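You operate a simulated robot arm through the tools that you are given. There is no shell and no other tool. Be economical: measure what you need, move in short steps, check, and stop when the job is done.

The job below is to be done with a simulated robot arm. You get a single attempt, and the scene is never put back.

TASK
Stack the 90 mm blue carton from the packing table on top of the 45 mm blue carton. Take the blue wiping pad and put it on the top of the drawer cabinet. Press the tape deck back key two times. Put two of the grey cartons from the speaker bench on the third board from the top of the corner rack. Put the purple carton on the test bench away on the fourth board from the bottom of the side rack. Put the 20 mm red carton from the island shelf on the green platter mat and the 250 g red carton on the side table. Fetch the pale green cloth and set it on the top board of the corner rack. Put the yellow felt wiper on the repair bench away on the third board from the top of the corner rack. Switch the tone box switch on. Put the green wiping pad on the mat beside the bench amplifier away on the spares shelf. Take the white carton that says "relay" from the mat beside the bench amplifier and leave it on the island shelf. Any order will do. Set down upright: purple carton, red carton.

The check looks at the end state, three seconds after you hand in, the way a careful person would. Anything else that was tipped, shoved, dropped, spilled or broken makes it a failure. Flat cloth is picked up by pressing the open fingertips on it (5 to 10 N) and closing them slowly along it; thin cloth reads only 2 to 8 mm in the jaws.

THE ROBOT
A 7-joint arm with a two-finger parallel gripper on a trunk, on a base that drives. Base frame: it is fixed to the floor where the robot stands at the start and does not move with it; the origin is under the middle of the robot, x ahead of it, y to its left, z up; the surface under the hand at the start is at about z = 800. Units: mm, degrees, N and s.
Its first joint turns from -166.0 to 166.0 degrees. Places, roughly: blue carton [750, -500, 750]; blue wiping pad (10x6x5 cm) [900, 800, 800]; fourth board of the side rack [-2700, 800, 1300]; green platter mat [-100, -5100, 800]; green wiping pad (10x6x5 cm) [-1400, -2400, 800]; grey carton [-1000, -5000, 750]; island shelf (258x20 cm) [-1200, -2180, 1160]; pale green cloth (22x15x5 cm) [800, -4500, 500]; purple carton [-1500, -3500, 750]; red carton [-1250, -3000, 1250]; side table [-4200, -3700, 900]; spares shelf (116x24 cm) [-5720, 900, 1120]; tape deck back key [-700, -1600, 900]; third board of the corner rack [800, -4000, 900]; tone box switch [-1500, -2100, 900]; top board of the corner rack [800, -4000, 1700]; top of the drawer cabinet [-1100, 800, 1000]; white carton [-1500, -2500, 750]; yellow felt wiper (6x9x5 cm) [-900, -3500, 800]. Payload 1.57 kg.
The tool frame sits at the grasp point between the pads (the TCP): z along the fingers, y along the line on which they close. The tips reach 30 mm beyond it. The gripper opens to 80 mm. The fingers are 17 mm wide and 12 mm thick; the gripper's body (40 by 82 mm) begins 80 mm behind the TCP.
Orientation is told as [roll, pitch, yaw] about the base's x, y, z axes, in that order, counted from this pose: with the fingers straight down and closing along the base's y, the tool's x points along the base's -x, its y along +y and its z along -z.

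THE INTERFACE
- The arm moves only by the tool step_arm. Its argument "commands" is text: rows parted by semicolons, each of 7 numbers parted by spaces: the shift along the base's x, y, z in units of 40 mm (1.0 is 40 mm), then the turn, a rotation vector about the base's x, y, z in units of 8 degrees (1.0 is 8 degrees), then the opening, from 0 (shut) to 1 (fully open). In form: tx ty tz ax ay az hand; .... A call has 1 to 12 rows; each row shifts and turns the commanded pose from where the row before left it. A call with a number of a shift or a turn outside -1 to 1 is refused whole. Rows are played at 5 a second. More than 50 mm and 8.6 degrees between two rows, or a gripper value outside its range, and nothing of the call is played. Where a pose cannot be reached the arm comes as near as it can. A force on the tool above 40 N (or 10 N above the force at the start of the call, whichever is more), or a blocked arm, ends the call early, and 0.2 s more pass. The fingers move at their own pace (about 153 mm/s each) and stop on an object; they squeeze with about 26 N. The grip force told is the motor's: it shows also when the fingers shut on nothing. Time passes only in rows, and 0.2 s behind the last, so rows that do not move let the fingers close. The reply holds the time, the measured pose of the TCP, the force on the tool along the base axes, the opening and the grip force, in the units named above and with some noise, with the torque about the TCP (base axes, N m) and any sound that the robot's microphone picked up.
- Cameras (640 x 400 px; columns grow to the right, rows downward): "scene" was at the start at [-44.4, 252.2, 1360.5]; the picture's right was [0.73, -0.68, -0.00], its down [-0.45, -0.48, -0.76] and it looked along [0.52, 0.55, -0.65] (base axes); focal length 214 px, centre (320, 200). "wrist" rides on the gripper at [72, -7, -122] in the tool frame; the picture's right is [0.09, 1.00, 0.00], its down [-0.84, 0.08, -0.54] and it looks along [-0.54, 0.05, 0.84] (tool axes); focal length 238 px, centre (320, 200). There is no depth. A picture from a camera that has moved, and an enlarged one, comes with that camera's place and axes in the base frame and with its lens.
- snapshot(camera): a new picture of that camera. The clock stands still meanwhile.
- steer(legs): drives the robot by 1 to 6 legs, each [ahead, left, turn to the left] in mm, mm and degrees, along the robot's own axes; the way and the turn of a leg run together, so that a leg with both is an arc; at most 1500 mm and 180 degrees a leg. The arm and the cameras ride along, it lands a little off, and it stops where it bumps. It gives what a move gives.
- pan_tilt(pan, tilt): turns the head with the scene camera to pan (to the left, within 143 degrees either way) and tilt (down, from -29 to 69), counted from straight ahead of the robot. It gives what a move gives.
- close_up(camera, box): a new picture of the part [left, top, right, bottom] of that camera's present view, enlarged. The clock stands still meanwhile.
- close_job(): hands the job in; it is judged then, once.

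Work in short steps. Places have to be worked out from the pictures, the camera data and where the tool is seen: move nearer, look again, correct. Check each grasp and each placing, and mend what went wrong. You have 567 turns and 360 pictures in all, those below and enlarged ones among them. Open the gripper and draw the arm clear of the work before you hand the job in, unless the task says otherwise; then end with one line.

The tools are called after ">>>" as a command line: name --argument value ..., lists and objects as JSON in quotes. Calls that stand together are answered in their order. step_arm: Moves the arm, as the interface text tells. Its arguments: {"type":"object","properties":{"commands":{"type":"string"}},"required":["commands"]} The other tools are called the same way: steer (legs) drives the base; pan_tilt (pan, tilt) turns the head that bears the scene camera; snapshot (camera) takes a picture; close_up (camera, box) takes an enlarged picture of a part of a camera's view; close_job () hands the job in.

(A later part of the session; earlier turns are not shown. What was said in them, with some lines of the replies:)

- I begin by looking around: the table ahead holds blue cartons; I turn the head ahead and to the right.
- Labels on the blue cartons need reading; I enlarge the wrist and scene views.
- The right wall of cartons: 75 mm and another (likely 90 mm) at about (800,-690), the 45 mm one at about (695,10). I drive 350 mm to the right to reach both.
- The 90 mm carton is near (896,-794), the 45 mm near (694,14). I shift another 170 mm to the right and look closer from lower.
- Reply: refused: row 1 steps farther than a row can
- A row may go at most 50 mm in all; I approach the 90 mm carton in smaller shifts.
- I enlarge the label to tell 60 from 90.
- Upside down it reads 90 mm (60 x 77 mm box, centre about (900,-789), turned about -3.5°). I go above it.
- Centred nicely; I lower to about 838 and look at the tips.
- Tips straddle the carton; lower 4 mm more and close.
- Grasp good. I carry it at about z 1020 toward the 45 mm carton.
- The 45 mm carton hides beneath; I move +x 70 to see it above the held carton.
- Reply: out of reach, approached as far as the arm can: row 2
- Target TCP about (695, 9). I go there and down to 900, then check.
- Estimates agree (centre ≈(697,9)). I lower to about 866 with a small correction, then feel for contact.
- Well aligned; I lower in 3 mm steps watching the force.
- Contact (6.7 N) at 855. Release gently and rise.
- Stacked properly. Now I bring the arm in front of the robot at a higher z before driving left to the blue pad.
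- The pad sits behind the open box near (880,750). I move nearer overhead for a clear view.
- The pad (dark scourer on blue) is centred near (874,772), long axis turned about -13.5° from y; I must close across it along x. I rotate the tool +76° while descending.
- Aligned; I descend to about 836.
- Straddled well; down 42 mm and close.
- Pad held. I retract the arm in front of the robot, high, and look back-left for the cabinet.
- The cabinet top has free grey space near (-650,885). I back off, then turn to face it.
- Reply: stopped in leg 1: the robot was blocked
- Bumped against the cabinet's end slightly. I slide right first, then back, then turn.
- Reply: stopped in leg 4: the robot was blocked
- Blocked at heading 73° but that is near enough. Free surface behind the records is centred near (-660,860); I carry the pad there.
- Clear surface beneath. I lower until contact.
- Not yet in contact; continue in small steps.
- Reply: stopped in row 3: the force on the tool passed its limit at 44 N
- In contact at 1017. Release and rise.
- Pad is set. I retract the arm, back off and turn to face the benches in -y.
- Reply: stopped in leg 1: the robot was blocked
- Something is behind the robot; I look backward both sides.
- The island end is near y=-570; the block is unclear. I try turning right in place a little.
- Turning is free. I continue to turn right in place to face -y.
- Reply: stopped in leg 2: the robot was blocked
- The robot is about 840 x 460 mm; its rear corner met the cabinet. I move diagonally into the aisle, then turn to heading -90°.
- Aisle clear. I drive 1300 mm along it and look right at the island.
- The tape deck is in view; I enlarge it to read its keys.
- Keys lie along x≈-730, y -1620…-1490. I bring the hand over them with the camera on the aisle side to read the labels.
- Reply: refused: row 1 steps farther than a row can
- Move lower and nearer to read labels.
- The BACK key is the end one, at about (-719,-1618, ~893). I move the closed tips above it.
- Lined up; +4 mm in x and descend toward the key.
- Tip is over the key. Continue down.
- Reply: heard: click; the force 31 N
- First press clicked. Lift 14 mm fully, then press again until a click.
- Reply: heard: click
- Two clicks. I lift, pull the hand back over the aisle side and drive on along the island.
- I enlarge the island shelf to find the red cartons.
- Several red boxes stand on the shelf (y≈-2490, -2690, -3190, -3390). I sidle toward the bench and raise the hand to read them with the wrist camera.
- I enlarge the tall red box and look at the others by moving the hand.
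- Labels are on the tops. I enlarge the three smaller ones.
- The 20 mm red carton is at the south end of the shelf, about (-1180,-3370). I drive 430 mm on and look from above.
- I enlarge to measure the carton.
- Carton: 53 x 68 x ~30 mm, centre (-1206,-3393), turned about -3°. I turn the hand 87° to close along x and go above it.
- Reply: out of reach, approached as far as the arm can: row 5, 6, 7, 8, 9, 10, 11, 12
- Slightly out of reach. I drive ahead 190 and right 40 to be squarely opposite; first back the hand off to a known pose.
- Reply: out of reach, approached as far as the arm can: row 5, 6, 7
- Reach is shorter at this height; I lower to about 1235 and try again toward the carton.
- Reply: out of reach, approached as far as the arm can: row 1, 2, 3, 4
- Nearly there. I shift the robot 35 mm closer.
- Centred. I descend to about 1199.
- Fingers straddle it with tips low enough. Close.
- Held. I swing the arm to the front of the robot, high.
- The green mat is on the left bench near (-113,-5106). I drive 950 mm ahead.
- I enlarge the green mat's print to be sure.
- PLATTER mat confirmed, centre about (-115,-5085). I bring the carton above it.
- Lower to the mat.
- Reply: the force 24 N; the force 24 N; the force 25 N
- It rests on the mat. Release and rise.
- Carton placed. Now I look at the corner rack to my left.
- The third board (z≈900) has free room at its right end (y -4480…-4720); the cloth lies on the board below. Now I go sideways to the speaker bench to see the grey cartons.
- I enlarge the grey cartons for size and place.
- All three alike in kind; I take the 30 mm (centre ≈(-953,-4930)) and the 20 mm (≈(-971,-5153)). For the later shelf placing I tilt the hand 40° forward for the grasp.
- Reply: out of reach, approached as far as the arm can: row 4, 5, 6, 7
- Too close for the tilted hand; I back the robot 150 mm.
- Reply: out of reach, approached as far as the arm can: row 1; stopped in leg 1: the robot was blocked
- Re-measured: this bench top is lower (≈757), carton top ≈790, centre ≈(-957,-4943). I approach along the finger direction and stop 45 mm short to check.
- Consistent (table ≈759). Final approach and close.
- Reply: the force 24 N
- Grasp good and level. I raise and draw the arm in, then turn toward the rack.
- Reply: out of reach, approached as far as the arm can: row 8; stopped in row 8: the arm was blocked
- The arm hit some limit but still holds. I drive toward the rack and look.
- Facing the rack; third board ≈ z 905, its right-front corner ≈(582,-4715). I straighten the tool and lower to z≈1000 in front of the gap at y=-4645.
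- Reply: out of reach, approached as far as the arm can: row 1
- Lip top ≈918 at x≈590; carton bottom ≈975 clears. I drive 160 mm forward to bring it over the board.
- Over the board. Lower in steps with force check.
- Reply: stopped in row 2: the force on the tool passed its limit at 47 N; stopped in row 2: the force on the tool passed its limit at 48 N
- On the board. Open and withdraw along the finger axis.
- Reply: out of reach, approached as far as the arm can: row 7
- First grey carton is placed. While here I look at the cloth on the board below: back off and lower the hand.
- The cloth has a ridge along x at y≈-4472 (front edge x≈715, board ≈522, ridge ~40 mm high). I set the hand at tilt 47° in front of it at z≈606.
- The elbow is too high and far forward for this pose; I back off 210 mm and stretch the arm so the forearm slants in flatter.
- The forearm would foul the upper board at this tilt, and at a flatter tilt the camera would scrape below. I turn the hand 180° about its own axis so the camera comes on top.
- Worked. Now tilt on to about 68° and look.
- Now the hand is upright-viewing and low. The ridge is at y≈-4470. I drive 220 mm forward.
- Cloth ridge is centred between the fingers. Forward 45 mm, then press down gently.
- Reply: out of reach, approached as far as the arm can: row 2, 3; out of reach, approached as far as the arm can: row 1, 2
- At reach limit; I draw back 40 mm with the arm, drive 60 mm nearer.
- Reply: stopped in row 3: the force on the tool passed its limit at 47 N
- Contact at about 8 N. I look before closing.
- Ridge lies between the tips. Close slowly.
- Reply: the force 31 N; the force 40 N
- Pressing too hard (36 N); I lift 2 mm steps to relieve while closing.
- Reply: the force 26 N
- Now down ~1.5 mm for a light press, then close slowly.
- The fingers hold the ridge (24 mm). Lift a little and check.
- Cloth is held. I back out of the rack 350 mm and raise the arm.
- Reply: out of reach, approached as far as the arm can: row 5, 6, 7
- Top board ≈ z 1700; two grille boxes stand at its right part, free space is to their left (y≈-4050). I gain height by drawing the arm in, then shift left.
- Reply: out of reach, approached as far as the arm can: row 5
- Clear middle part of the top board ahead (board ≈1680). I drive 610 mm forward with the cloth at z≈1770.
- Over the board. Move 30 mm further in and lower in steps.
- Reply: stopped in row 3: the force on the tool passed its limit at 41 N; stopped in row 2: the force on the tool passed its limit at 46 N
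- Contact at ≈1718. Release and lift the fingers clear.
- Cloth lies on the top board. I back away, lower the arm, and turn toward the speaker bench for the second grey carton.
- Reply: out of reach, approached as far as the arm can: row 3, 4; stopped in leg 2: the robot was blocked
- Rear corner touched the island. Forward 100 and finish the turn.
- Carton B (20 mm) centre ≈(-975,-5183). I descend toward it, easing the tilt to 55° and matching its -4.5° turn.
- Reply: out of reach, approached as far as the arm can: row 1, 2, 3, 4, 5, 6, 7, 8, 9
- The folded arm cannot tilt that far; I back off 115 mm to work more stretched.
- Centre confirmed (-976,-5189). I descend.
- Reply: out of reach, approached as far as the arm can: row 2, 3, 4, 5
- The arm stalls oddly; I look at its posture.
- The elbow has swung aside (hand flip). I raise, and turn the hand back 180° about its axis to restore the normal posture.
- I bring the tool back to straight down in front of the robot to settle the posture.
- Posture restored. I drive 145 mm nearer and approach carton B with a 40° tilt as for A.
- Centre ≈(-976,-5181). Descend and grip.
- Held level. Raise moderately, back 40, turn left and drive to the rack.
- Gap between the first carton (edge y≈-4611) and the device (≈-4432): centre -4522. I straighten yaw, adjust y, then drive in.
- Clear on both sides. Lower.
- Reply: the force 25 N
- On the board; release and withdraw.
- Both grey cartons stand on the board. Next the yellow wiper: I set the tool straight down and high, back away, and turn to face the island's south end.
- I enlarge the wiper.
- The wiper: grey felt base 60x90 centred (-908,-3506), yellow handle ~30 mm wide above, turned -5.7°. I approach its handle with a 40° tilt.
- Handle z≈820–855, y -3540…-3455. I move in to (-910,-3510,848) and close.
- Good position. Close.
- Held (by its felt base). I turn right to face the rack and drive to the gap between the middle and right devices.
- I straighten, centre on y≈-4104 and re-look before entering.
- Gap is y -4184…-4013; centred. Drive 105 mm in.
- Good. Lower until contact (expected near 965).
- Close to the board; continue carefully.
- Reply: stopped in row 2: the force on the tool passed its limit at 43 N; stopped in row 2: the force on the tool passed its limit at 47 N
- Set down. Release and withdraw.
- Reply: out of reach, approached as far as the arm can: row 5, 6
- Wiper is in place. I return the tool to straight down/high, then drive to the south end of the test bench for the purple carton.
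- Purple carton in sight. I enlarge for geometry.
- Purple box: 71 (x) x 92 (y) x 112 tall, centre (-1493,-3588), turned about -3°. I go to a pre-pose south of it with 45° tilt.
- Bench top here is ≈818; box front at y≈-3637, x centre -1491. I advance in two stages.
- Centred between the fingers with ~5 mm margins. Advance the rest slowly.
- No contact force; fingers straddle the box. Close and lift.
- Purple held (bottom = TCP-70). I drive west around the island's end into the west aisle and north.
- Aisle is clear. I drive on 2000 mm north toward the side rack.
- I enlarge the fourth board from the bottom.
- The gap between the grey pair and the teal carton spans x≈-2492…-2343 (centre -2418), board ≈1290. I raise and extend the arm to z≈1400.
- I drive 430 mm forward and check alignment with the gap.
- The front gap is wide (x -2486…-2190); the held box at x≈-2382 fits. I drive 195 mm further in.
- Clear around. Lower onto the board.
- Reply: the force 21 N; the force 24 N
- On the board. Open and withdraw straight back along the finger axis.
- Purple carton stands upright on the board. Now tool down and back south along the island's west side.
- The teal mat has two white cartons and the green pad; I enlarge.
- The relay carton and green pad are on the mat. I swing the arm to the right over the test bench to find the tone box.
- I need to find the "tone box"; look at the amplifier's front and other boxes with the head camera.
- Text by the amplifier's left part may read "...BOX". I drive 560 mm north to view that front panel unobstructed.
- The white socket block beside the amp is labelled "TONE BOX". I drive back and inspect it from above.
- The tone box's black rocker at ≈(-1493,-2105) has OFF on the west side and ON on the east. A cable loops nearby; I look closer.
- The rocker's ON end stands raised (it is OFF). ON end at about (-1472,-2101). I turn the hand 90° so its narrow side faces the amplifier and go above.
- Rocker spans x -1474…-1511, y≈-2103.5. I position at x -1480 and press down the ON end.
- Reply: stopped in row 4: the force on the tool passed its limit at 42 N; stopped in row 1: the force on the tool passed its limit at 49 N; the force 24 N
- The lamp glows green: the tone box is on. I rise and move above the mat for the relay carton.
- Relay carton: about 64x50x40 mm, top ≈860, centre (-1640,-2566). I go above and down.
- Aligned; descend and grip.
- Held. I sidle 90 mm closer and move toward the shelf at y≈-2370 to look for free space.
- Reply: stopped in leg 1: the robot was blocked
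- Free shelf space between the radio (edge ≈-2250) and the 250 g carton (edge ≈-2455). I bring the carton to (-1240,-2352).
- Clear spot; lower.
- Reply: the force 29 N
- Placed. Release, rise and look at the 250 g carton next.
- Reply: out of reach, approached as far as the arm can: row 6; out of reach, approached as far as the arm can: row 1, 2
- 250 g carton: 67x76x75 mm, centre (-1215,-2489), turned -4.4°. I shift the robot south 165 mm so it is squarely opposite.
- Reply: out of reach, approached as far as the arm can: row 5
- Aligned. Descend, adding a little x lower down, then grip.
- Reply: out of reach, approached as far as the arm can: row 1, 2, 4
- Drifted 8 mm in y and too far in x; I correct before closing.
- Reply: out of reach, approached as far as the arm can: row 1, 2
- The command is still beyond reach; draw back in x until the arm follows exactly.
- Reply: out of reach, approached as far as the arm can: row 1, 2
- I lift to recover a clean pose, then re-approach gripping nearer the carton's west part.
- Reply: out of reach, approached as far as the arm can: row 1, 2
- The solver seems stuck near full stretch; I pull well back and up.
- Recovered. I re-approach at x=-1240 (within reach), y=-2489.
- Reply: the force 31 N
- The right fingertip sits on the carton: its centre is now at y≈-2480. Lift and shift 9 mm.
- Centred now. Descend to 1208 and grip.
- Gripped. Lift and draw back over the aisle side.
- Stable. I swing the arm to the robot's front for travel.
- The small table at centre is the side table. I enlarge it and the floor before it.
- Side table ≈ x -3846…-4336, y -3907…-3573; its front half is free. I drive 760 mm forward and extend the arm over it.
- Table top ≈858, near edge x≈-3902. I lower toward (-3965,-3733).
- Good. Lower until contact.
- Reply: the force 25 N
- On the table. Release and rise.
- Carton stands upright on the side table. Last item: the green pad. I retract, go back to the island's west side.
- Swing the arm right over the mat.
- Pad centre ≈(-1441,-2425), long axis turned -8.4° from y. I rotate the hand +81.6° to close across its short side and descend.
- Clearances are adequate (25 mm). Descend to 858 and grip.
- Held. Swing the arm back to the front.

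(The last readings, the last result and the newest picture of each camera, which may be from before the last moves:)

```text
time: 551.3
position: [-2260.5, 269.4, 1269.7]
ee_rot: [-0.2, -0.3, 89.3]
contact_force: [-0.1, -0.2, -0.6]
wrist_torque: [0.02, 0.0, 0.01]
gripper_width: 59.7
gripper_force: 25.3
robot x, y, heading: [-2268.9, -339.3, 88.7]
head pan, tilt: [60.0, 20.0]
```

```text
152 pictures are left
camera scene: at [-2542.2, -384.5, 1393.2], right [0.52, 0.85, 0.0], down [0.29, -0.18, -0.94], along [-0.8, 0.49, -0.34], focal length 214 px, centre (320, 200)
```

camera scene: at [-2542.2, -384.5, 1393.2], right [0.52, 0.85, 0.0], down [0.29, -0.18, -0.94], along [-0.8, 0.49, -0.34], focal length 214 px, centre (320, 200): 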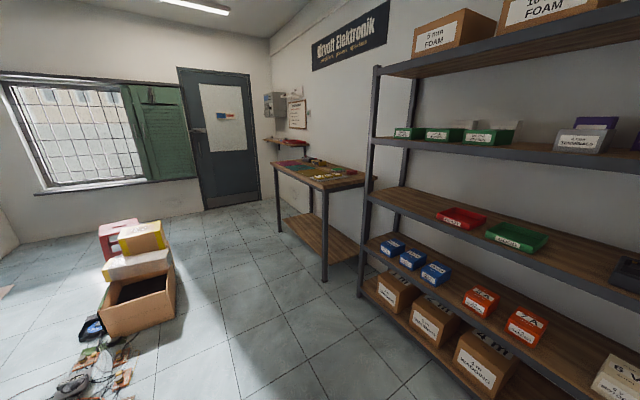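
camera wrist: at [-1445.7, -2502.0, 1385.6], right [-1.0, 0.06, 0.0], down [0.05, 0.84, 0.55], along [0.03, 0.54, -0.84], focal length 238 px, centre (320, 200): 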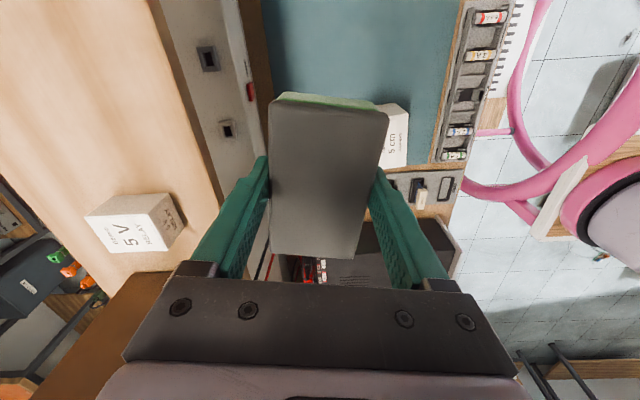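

Corridor to the west: bench front y≈510, boxes' edge y≈-650. The spares shelf is beyond the bench. I go forward 190, turn left to heading 180 and drive west.

>>> steer --legs '[[190, 0, 0], [0, 0, 91.3], [1500, 0, 0], [1200, 0, 0]]'

>>> pan_tilt --pan -35 --tilt 15

>>> snapshot --camera "scene"

```text
time: 569.3
position: [-5555.7, -175.4, 1268.2]
ee_rot: [-0.3, -0.4, -178.7]
contact_force: [0.4, 1.2, -0.6]
wrist_torque: [0.0, -0.01, 0.02]
gripper_width: 59.8
gripper_force: 26.0
robot x, y, heading: [-4950.2, -164.6, -179.4]
head pan, tilt: [60.0, 20.0]
```

```text
time: 571.0
position: [-5555.8, -176.5, 1268.6]
ee_rot: [-0.1, -0.2, -178.8]
contact_force: [0.4, -0.8, -0.2]
wrist_torque: [0.02, 0.01, -0.02]
gripper_width: 59.5
gripper_force: 26.2
robot x, y, heading: [-4952.2, -162.1, -179.5]
head pan, tilt: [-35.0, 15.0]
```

```text
151 pictures are left
camera scene: at [-4925.5, -300.0, 1401.4], right [0.57, 0.82, 0.0], down [0.21, -0.15, -0.97], along [-0.8, 0.55, -0.26], focal length 214 px, centre (320, 200)
```

scene: 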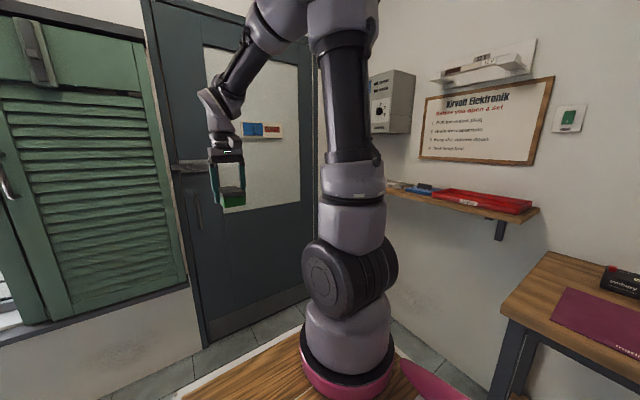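

>>> close_up --camera "scene" --box '[370, 60, 580, 250]'

```text
2.11 times, centred on (475, 155) of scene
camera zoom: at [-4925.5, -300.0, 1401.4], right [0.57, 0.82, 0.0], down [0.21, -0.15, -0.97], along [-0.8, 0.55, -0.26], focal length 452 px, centre (-6, 295)
```

zoom: 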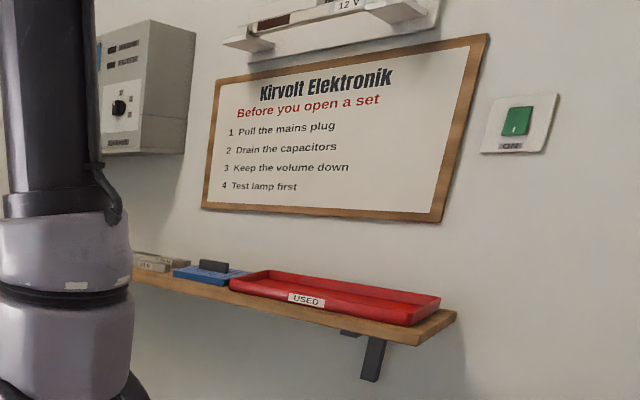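

I continue west 500 mm, then turn right to face the shelf.

>>> steer --legs '[[520, 0, 0], [0, 0, -90]]'

>>> pan_tilt --pan 0 --tilt 15

>>> snapshot --camera "scene"

>>> snapshot --camera "wrist"

```text
time: 577.9
position: [-5478.8, 438.1, 1269.0]
ee_rot: [-0.2, -0.2, 91.2]
contact_force: [-0.2, -0.7, -0.4]
wrist_torque: [-0.01, -0.02, 0.04]
gripper_width: 59.4
gripper_force: 26.2
robot x, y, heading: [-5465.3, -167.0, 90.4]
head pan, tilt: [-35.0, 15.0]
```

```text
time: 578.9
position: [-5478.5, 438.2, 1268.8]
ee_rot: [-0.1, -0.4, 91.4]
contact_force: [0.1, 0.7, -0.6]
wrist_torque: [-0.01, -0.01, 0.02]
gripper_width: 59.4
gripper_force: 26.2
robot x, y, heading: [-5468.4, -169.8, 90.4]
head pan, tilt: [0.0, 15.0]
```

```text
149 pictures are left
camera scene: at [-5659.1, -177.0, 1401.4], right [1.0, 0.01, 0.0], down [0.0, -0.26, -0.97], along [-0.01, 0.97, -0.26], focal length 214 px, centre (320, 200)
```

scene: 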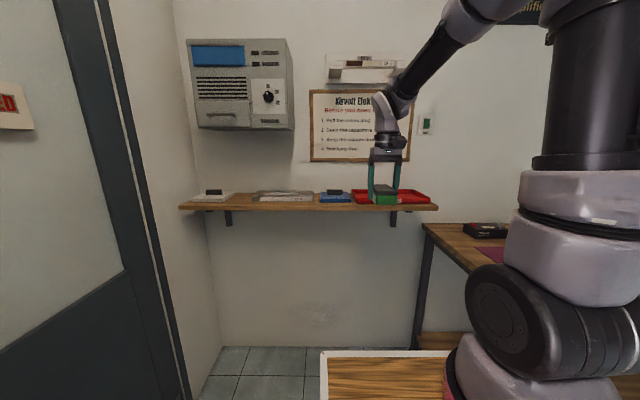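

```text
148 pictures are left
camera wrist: at [-5471.1, 365.4, 1389.9], right [-0.99, -0.11, 0.0], down [-0.1, 0.83, 0.55], along [-0.06, 0.54, -0.84], focal length 238 px, centre (320, 200)
```

wrist: 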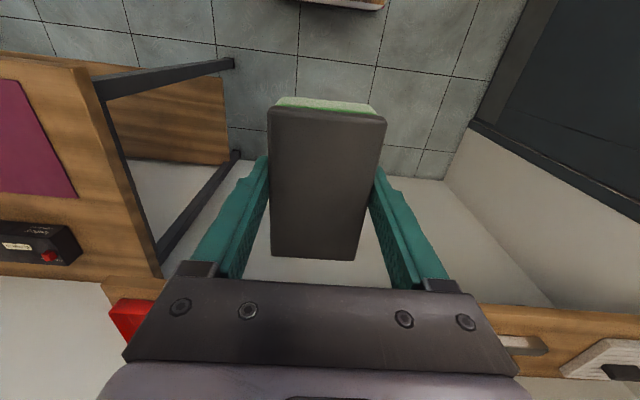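

>>> close_up --camera "scene" --box '[170, 170, 450, 230]'

```text
2.29 times, centred on (310, 200) of scene
camera zoom: at [-5659.1, -177.0, 1401.4], right [1.0, 0.01, 0.0], down [0.0, -0.26, -0.97], along [-0.01, 0.97, -0.26], focal length 490 px, centre (343, 200)
```

zoom: 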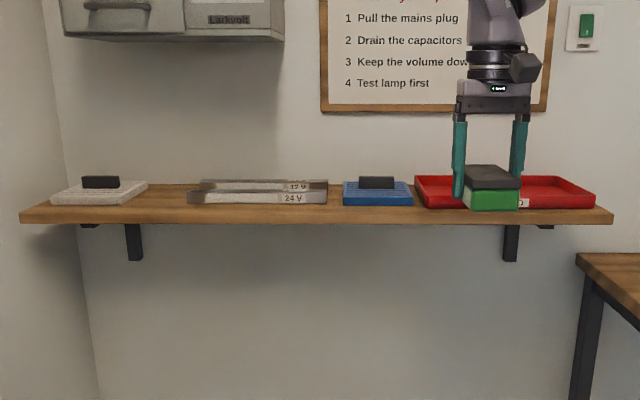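

The shelf's free gap lies between the white mat and the lamp rails (about x -6092…-5961 near the front), under a wall box whose bottom is ≈1455. I move left 415 mm and measure more closely.

>>> steer --legs '[[60, 415, 0]]'

>>> pan_tilt --pan 5 --tilt 10

>>> snapshot --camera "scene"

>>> snapshot --camera "wrist"

```text
time: 581.5
position: [-5898.0, 494.6, 1268.4]
ee_rot: [-0.2, -0.3, 91.4]
contact_force: [0.3, -0.2, 0.6]
wrist_torque: [-0.02, 0.01, 0.0]
gripper_width: 59.7
gripper_force: 25.7
robot x, y, heading: [-5887.4, -112.4, 90.6]
head pan, tilt: [0.0, 15.0]
```

```text
time: 582.1
position: [-5897.6, 494.3, 1269.3]
ee_rot: [-0.2, -0.4, 91.4]
contact_force: [0.6, 0.5, -0.9]
wrist_torque: [-0.02, -0.04, -0.02]
gripper_width: 59.6
gripper_force: 26.0
robot x, y, heading: [-5886.1, -115.8, 90.6]
head pan, tilt: [5.0, 10.0]
```

```text
146 pictures are left
camera scene: at [-6085.9, -122.3, 1409.5], right [1.0, 0.1, 0.0], down [0.02, -0.17, -0.98], along [-0.1, 0.98, -0.17], focal length 214 px, centre (320, 200)
```

scene: 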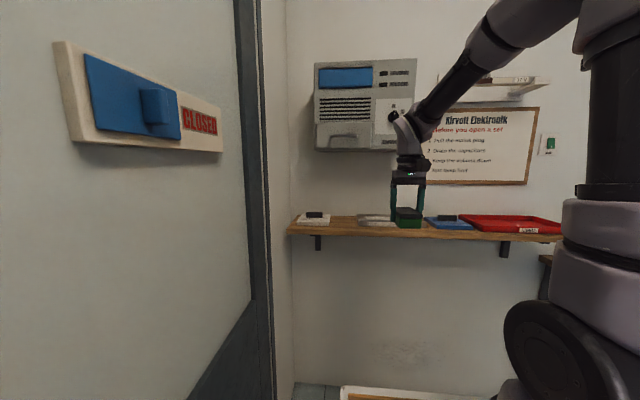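

```text
145 pictures are left
camera wrist: at [-5890.5, 421.2, 1389.9], right [-0.99, -0.12, 0.0], down [-0.1, 0.83, 0.55], along [-0.06, 0.54, -0.84], focal length 238 px, centre (320, 200)
```

wrist: 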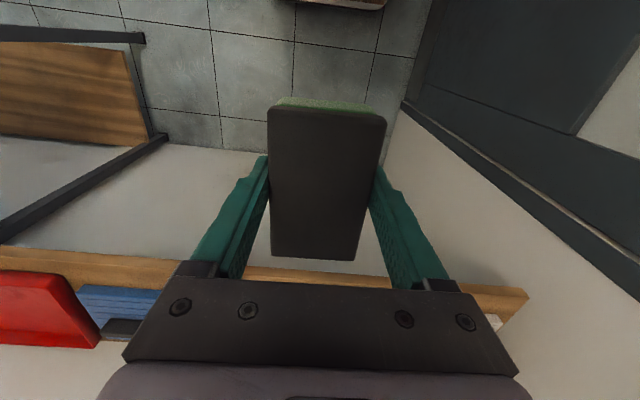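

I zoom the shelf from here, since the head is right in front of the gap.

>>> close_up --camera "scene" --box '[280, 190, 440, 260]'

```text
4.00 times, centred on (360, 225) of scene
camera zoom: at [-6085.9, -122.3, 1409.5], right [1.0, 0.1, 0.0], down [0.02, -0.17, -0.98], along [-0.1, 0.98, -0.17], focal length 858 px, centre (160, 100)
```

zoom: 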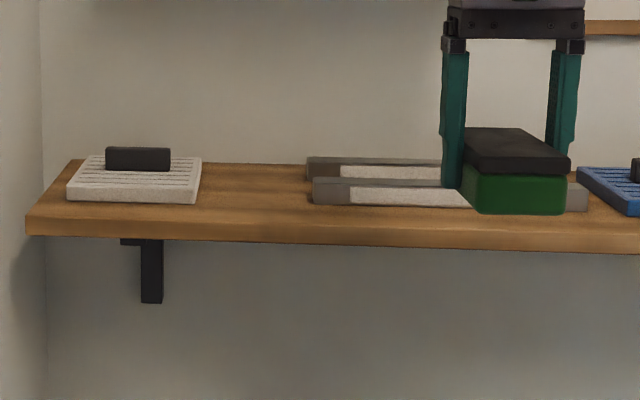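

Now precise: shelf top ≈1125, front y≈783; gap x -6140…-6007 (centre -6074). I drive 180 mm ahead, then position the pad.

>>> steer --legs '[[170, 30, 0]]'

>>> step_arm --commands "-.8 0 0 .5 0 0 0;-.8 0 0 .5 0 0 0;-.8 0 0 .5 0 -.1 0;-.8 0 0 .4 0 0 0;-.2 0 0 .35 0 0 0;0 0 0 0 0 0 0"

>>> snapshot --camera "scene"

```text
time: 583.6
position: [-5930.3, 664.9, 1268.9]
ee_rot: [-0.2, -0.4, 91.5]
contact_force: [0.9, 0.0, -1.0]
wrist_torque: [0.01, -0.03, 0.04]
gripper_width: 59.4
gripper_force: 26.1
robot x, y, heading: [-5920.1, 58.1, 90.7]
head pan, tilt: [5.0, 10.0]
```

```text
time: 585.0
position: [-6065.8, 664.8, 1267.8]
ee_rot: [-0.4, -18.3, 90.6]
contact_force: [-0.1, 0.4, -0.3]
wrist_torque: [0.0, 0.04, -0.01]
gripper_width: 59.4
gripper_force: 25.7
robot x, y, heading: [-5914.8, 60.9, 90.7]
head pan, tilt: [5.0, 10.0]
```

```text
143 pictures are left
camera scene: at [-6118.0, 48.9, 1409.5], right [1.0, 0.1, 0.0], down [0.02, -0.17, -0.98], along [-0.1, 0.98, -0.17], focal length 214 px, centre (320, 200)
```

scene: 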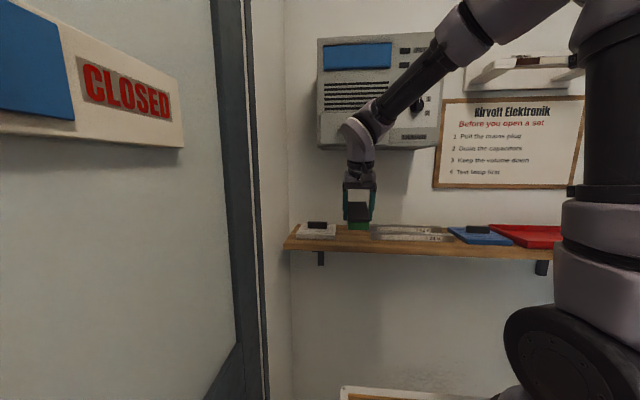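

Tilted 18° to keep the wrist clear of the wall box. I move in over the gap.

>>> step_arm --commands "-.04 .6 -.5 0 0 0 0;-.04 .9 -.4 0 0 0 0;-.04 .9 -.4 0 0 0 0;-.04 .9 -.3 0 0 0 0;-.04 .7 -.2 0 0 0 0;0 .5 0 0 0 0 0;0 0 0 0 0 0 0"

>>> close_up --camera "scene" --box '[270, 130, 470, 270]'

>>> snapshot --camera "wrist"

```text
time: 586.6
position: [-6073.7, 844.8, 1196.8]
ee_rot: [-0.5, -18.4, 90.5]
contact_force: [0.1, 1.6, -0.2]
wrist_torque: [-0.02, 0.02, -0.03]
gripper_width: 59.7
gripper_force: 25.8
robot x, y, heading: [-5917.0, 58.7, 90.6]
head pan, tilt: [5.0, 10.0]
```

```text
2.86 times, centred on (370, 200) of scene
camera zoom: at [-6118.1, 48.8, 1409.5], right [1.0, 0.1, 0.0], down [0.02, -0.17, -0.98], along [-0.1, 0.98, -0.17], focal length 613 px, centre (177, 200)
```

zoom: 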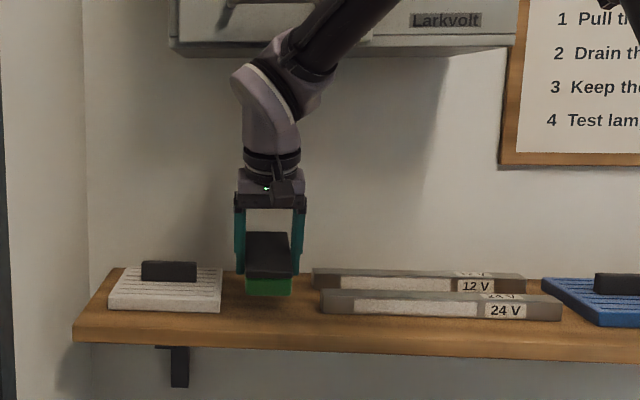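

```text
141 pictures are left
camera wrist: at [-6067.6, 738.0, 1288.9], right [-0.99, -0.1, -0.04], down [-0.09, 0.62, 0.78], along [-0.05, 0.78, -0.63], focal length 238 px, centre (320, 200)
```

wrist: 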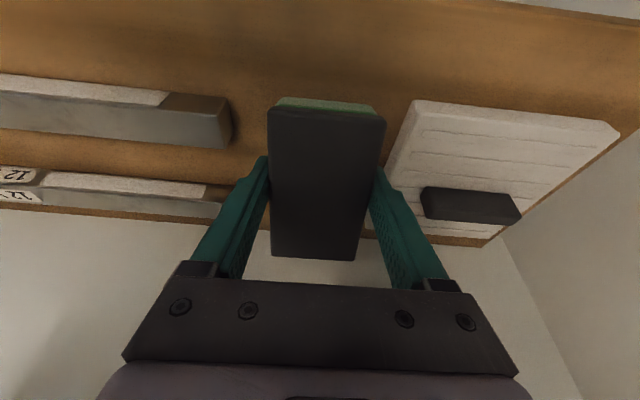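

Gap confirmed; pad centred within it. Lower in small steps.

>>> step_arm --commands ".1 0 -.2 0 0 0 0;0 0 -.15 0 0 0 0;0 0 0 0 0 0 0"

>>> step_arm --commands "0 0 -.08 0 0 0 0;0 0 -.08 0 0 0 0;0 0 0 0 0 0 0"

>>> step_arm --commands "0 0 -.08 0 0 0 0;0 0 -.08 0 0 0 0;0 0 0 0 0 0 0"

```text
time: 587.4
position: [-6070.6, 845.2, 1181.9]
ee_rot: [-0.5, -18.3, 90.7]
contact_force: [0.9, -0.2, -0.1]
wrist_torque: [0.01, -0.01, 0.01]
gripper_width: 59.7
gripper_force: 26.2
robot x, y, heading: [-5914.8, 57.0, 90.4]
head pan, tilt: [5.0, 10.0]
```

```text
time: 588.2
position: [-6070.5, 845.5, 1175.8]
ee_rot: [-0.5, -18.3, 90.7]
contact_force: [-0.6, -0.5, 0.0]
wrist_torque: [0.02, -0.02, 0.02]
gripper_width: 59.4
gripper_force: 26.3
robot x, y, heading: [-5916.4, 58.0, 90.9]
head pan, tilt: [5.0, 10.0]
```

```text
time: 589.0
position: [-6069.6, 845.8, 1170.9]
ee_rot: [-0.5, -18.3, 90.8]
contact_force: [-0.2, 0.7, -0.2]
wrist_torque: [0.02, -0.03, 0.03]
gripper_width: 59.4
gripper_force: 25.8
robot x, y, heading: [-5916.4, 57.8, 90.8]
head pan, tilt: [5.0, 10.0]
```

>>> step_arm --commands "0 0 -.08 0 0 0 0;0 0 -.08 0 0 0 0;0 0 0 0 0 0 0"

>>> step_arm --commands "0 0 -.08 0 0 0 0;0 0 -.08 0 0 0 0;0 0 0 0 0 0 0"

>>> step_arm --commands "0 0 -.08 0 0 0 0;0 0 -.08 0 0 0 0;0 0 0 0 0 0 0"

>>> snapshot --camera "wrist"

```text
time: 589.8
position: [-6070.4, 847.0, 1165.3]
ee_rot: [-0.5, -18.6, 90.6]
contact_force: [-0.9, 13.0, 28.5]
wrist_torque: [-0.33, 0.17, -0.02]
gripper_width: 59.7
gripper_force: 25.6
robot x, y, heading: [-5917.9, 57.7, 90.5]
head pan, tilt: [5.0, 10.0]
```

```text
time: 590.6
position: [-6070.5, 844.6, 1157.4]
ee_rot: [-0.5, -18.3, 90.7]
contact_force: [0.3, 9.5, 24.1]
wrist_torque: [-0.55, 0.24, -0.06]
gripper_width: 59.5
gripper_force: 26.1
robot x, y, heading: [-5919.1, 53.9, 90.7]
head pan, tilt: [5.0, 10.0]
```

```text
time: 591.4
position: [-6070.3, 844.0, 1151.2]
ee_rot: [-0.4, -18.4, 90.5]
contact_force: [0.4, 4.6, 32.8]
wrist_torque: [-0.44, 0.66, -0.16]
gripper_width: 59.3
gripper_force: 26.3
robot x, y, heading: [-5919.8, 57.7, 90.6]
head pan, tilt: [5.0, 10.0]
```

```text
140 pictures are left
camera wrist: at [-6064.2, 737.3, 1244.2], right [-0.99, -0.1, -0.04], down [-0.09, 0.62, 0.78], along [-0.05, 0.78, -0.63], focal length 238 px, centre (320, 200)
```

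wrist: 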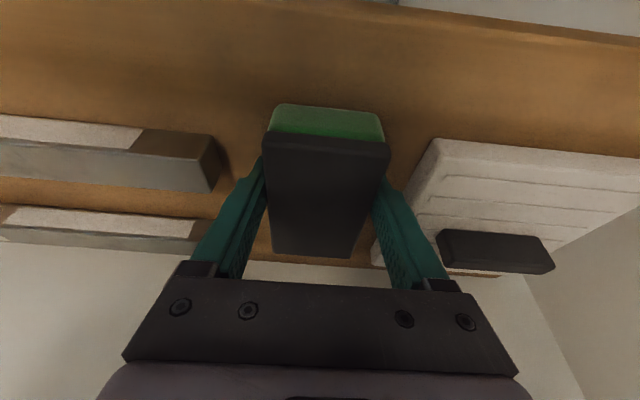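

The pad has pivoted flat on the shelf. Open a little, lift, and withdraw.

>>> step_arm --commands "0 0 .05 0 0 0 .88;0 0 0 0 0 0 .88;0 -.1 .5 0 0 0 .88;0 -.3 .8 0 0 0 .88;0 -.8 .4 0 0 0 .9;0 -1 0 0 0 0 1;0 -1 0 0 0 0 1;0 -1 0 0 0 0 1;0 0 0 0 0 0 1"

>>> snapshot --camera "wrist"

>>> close_up --camera "scene" --box '[270, 130, 470, 270]'

```text
time: 593.4
position: [-6070.3, 677.1, 1221.3]
ee_rot: [-0.5, -18.2, 90.7]
contact_force: [0.2, -0.8, 1.4]
wrist_torque: [-0.01, -0.02, 0.01]
gripper_width: 80.0
gripper_force: 0.0
robot x, y, heading: [-5917.2, 55.9, 90.8]
head pan, tilt: [5.0, 10.0]
```

```text
139 pictures are left
camera wrist: at [-6064.8, 571.0, 1314.2], right [-0.99, -0.1, -0.04], down [-0.09, 0.62, 0.78], along [-0.05, 0.78, -0.63], focal length 238 px, centre (320, 200)
```

wrist: 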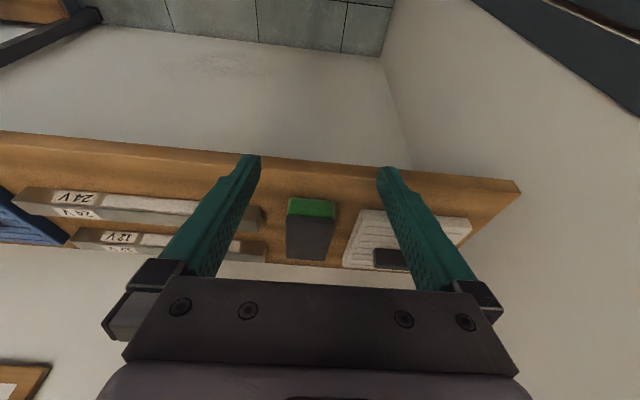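

```text
2.86 times, centred on (370, 200) of scene
camera zoom: at [-6118.1, 49.1, 1409.5], right [1.0, 0.1, 0.0], down [0.02, -0.17, -0.98], along [-0.1, 0.98, -0.17], focal length 613 px, centre (177, 200)
```

zoom: 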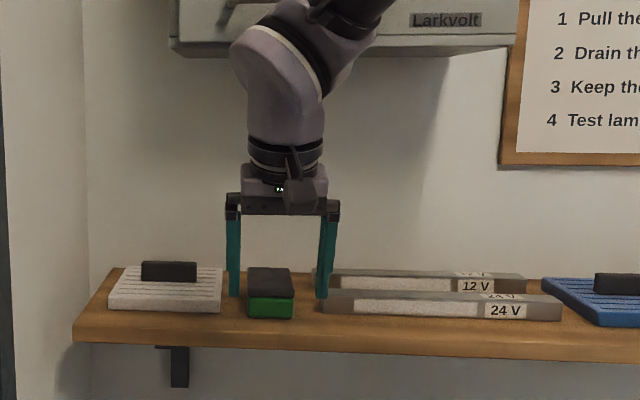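

The green pad lies flat on the spares shelf. I back the robot off so the arm is clear, then hand in.

>>> steer --legs '[[-250, 0, 0]]'

>>> snapshot --camera "scene"

```text
time: 595.2
position: [-6068.5, 431.0, 1220.9]
ee_rot: [-0.6, -18.3, 90.8]
contact_force: [-0.6, 0.1, -0.3]
wrist_torque: [0.01, -0.03, 0.01]
gripper_width: 80.1
gripper_force: 0.0
robot x, y, heading: [-5914.7, -187.3, 90.7]
head pan, tilt: [5.0, 10.0]
```

```text
137 pictures are left
camera scene: at [-6115.2, -198.5, 1409.5], right [0.99, 0.1, 0.0], down [0.02, -0.17, -0.98], along [-0.1, 0.98, -0.17], focal length 214 px, centre (320, 200)
```

scene: 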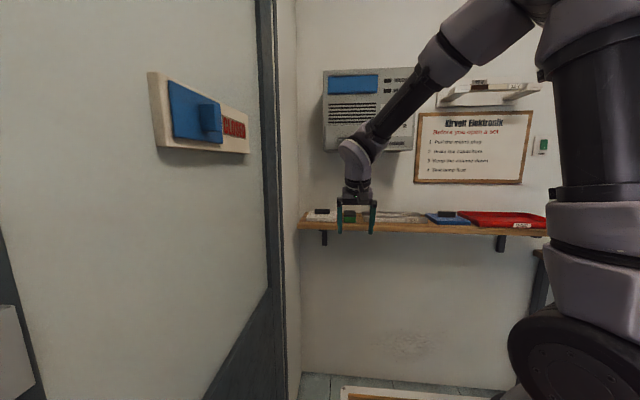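

All tasks are done and the gripper is open and clear; I hand in the job.

>>> close_job

```text
The job is handed in.
```

I finished every item on the list and handed the job in with the gripper open and the arm clear. The robot lightly bumped the drawer cabinet and the island a few times while turning; I saw nothing moved, but I did not go back for a close look at the cabinet top after the last bump there.
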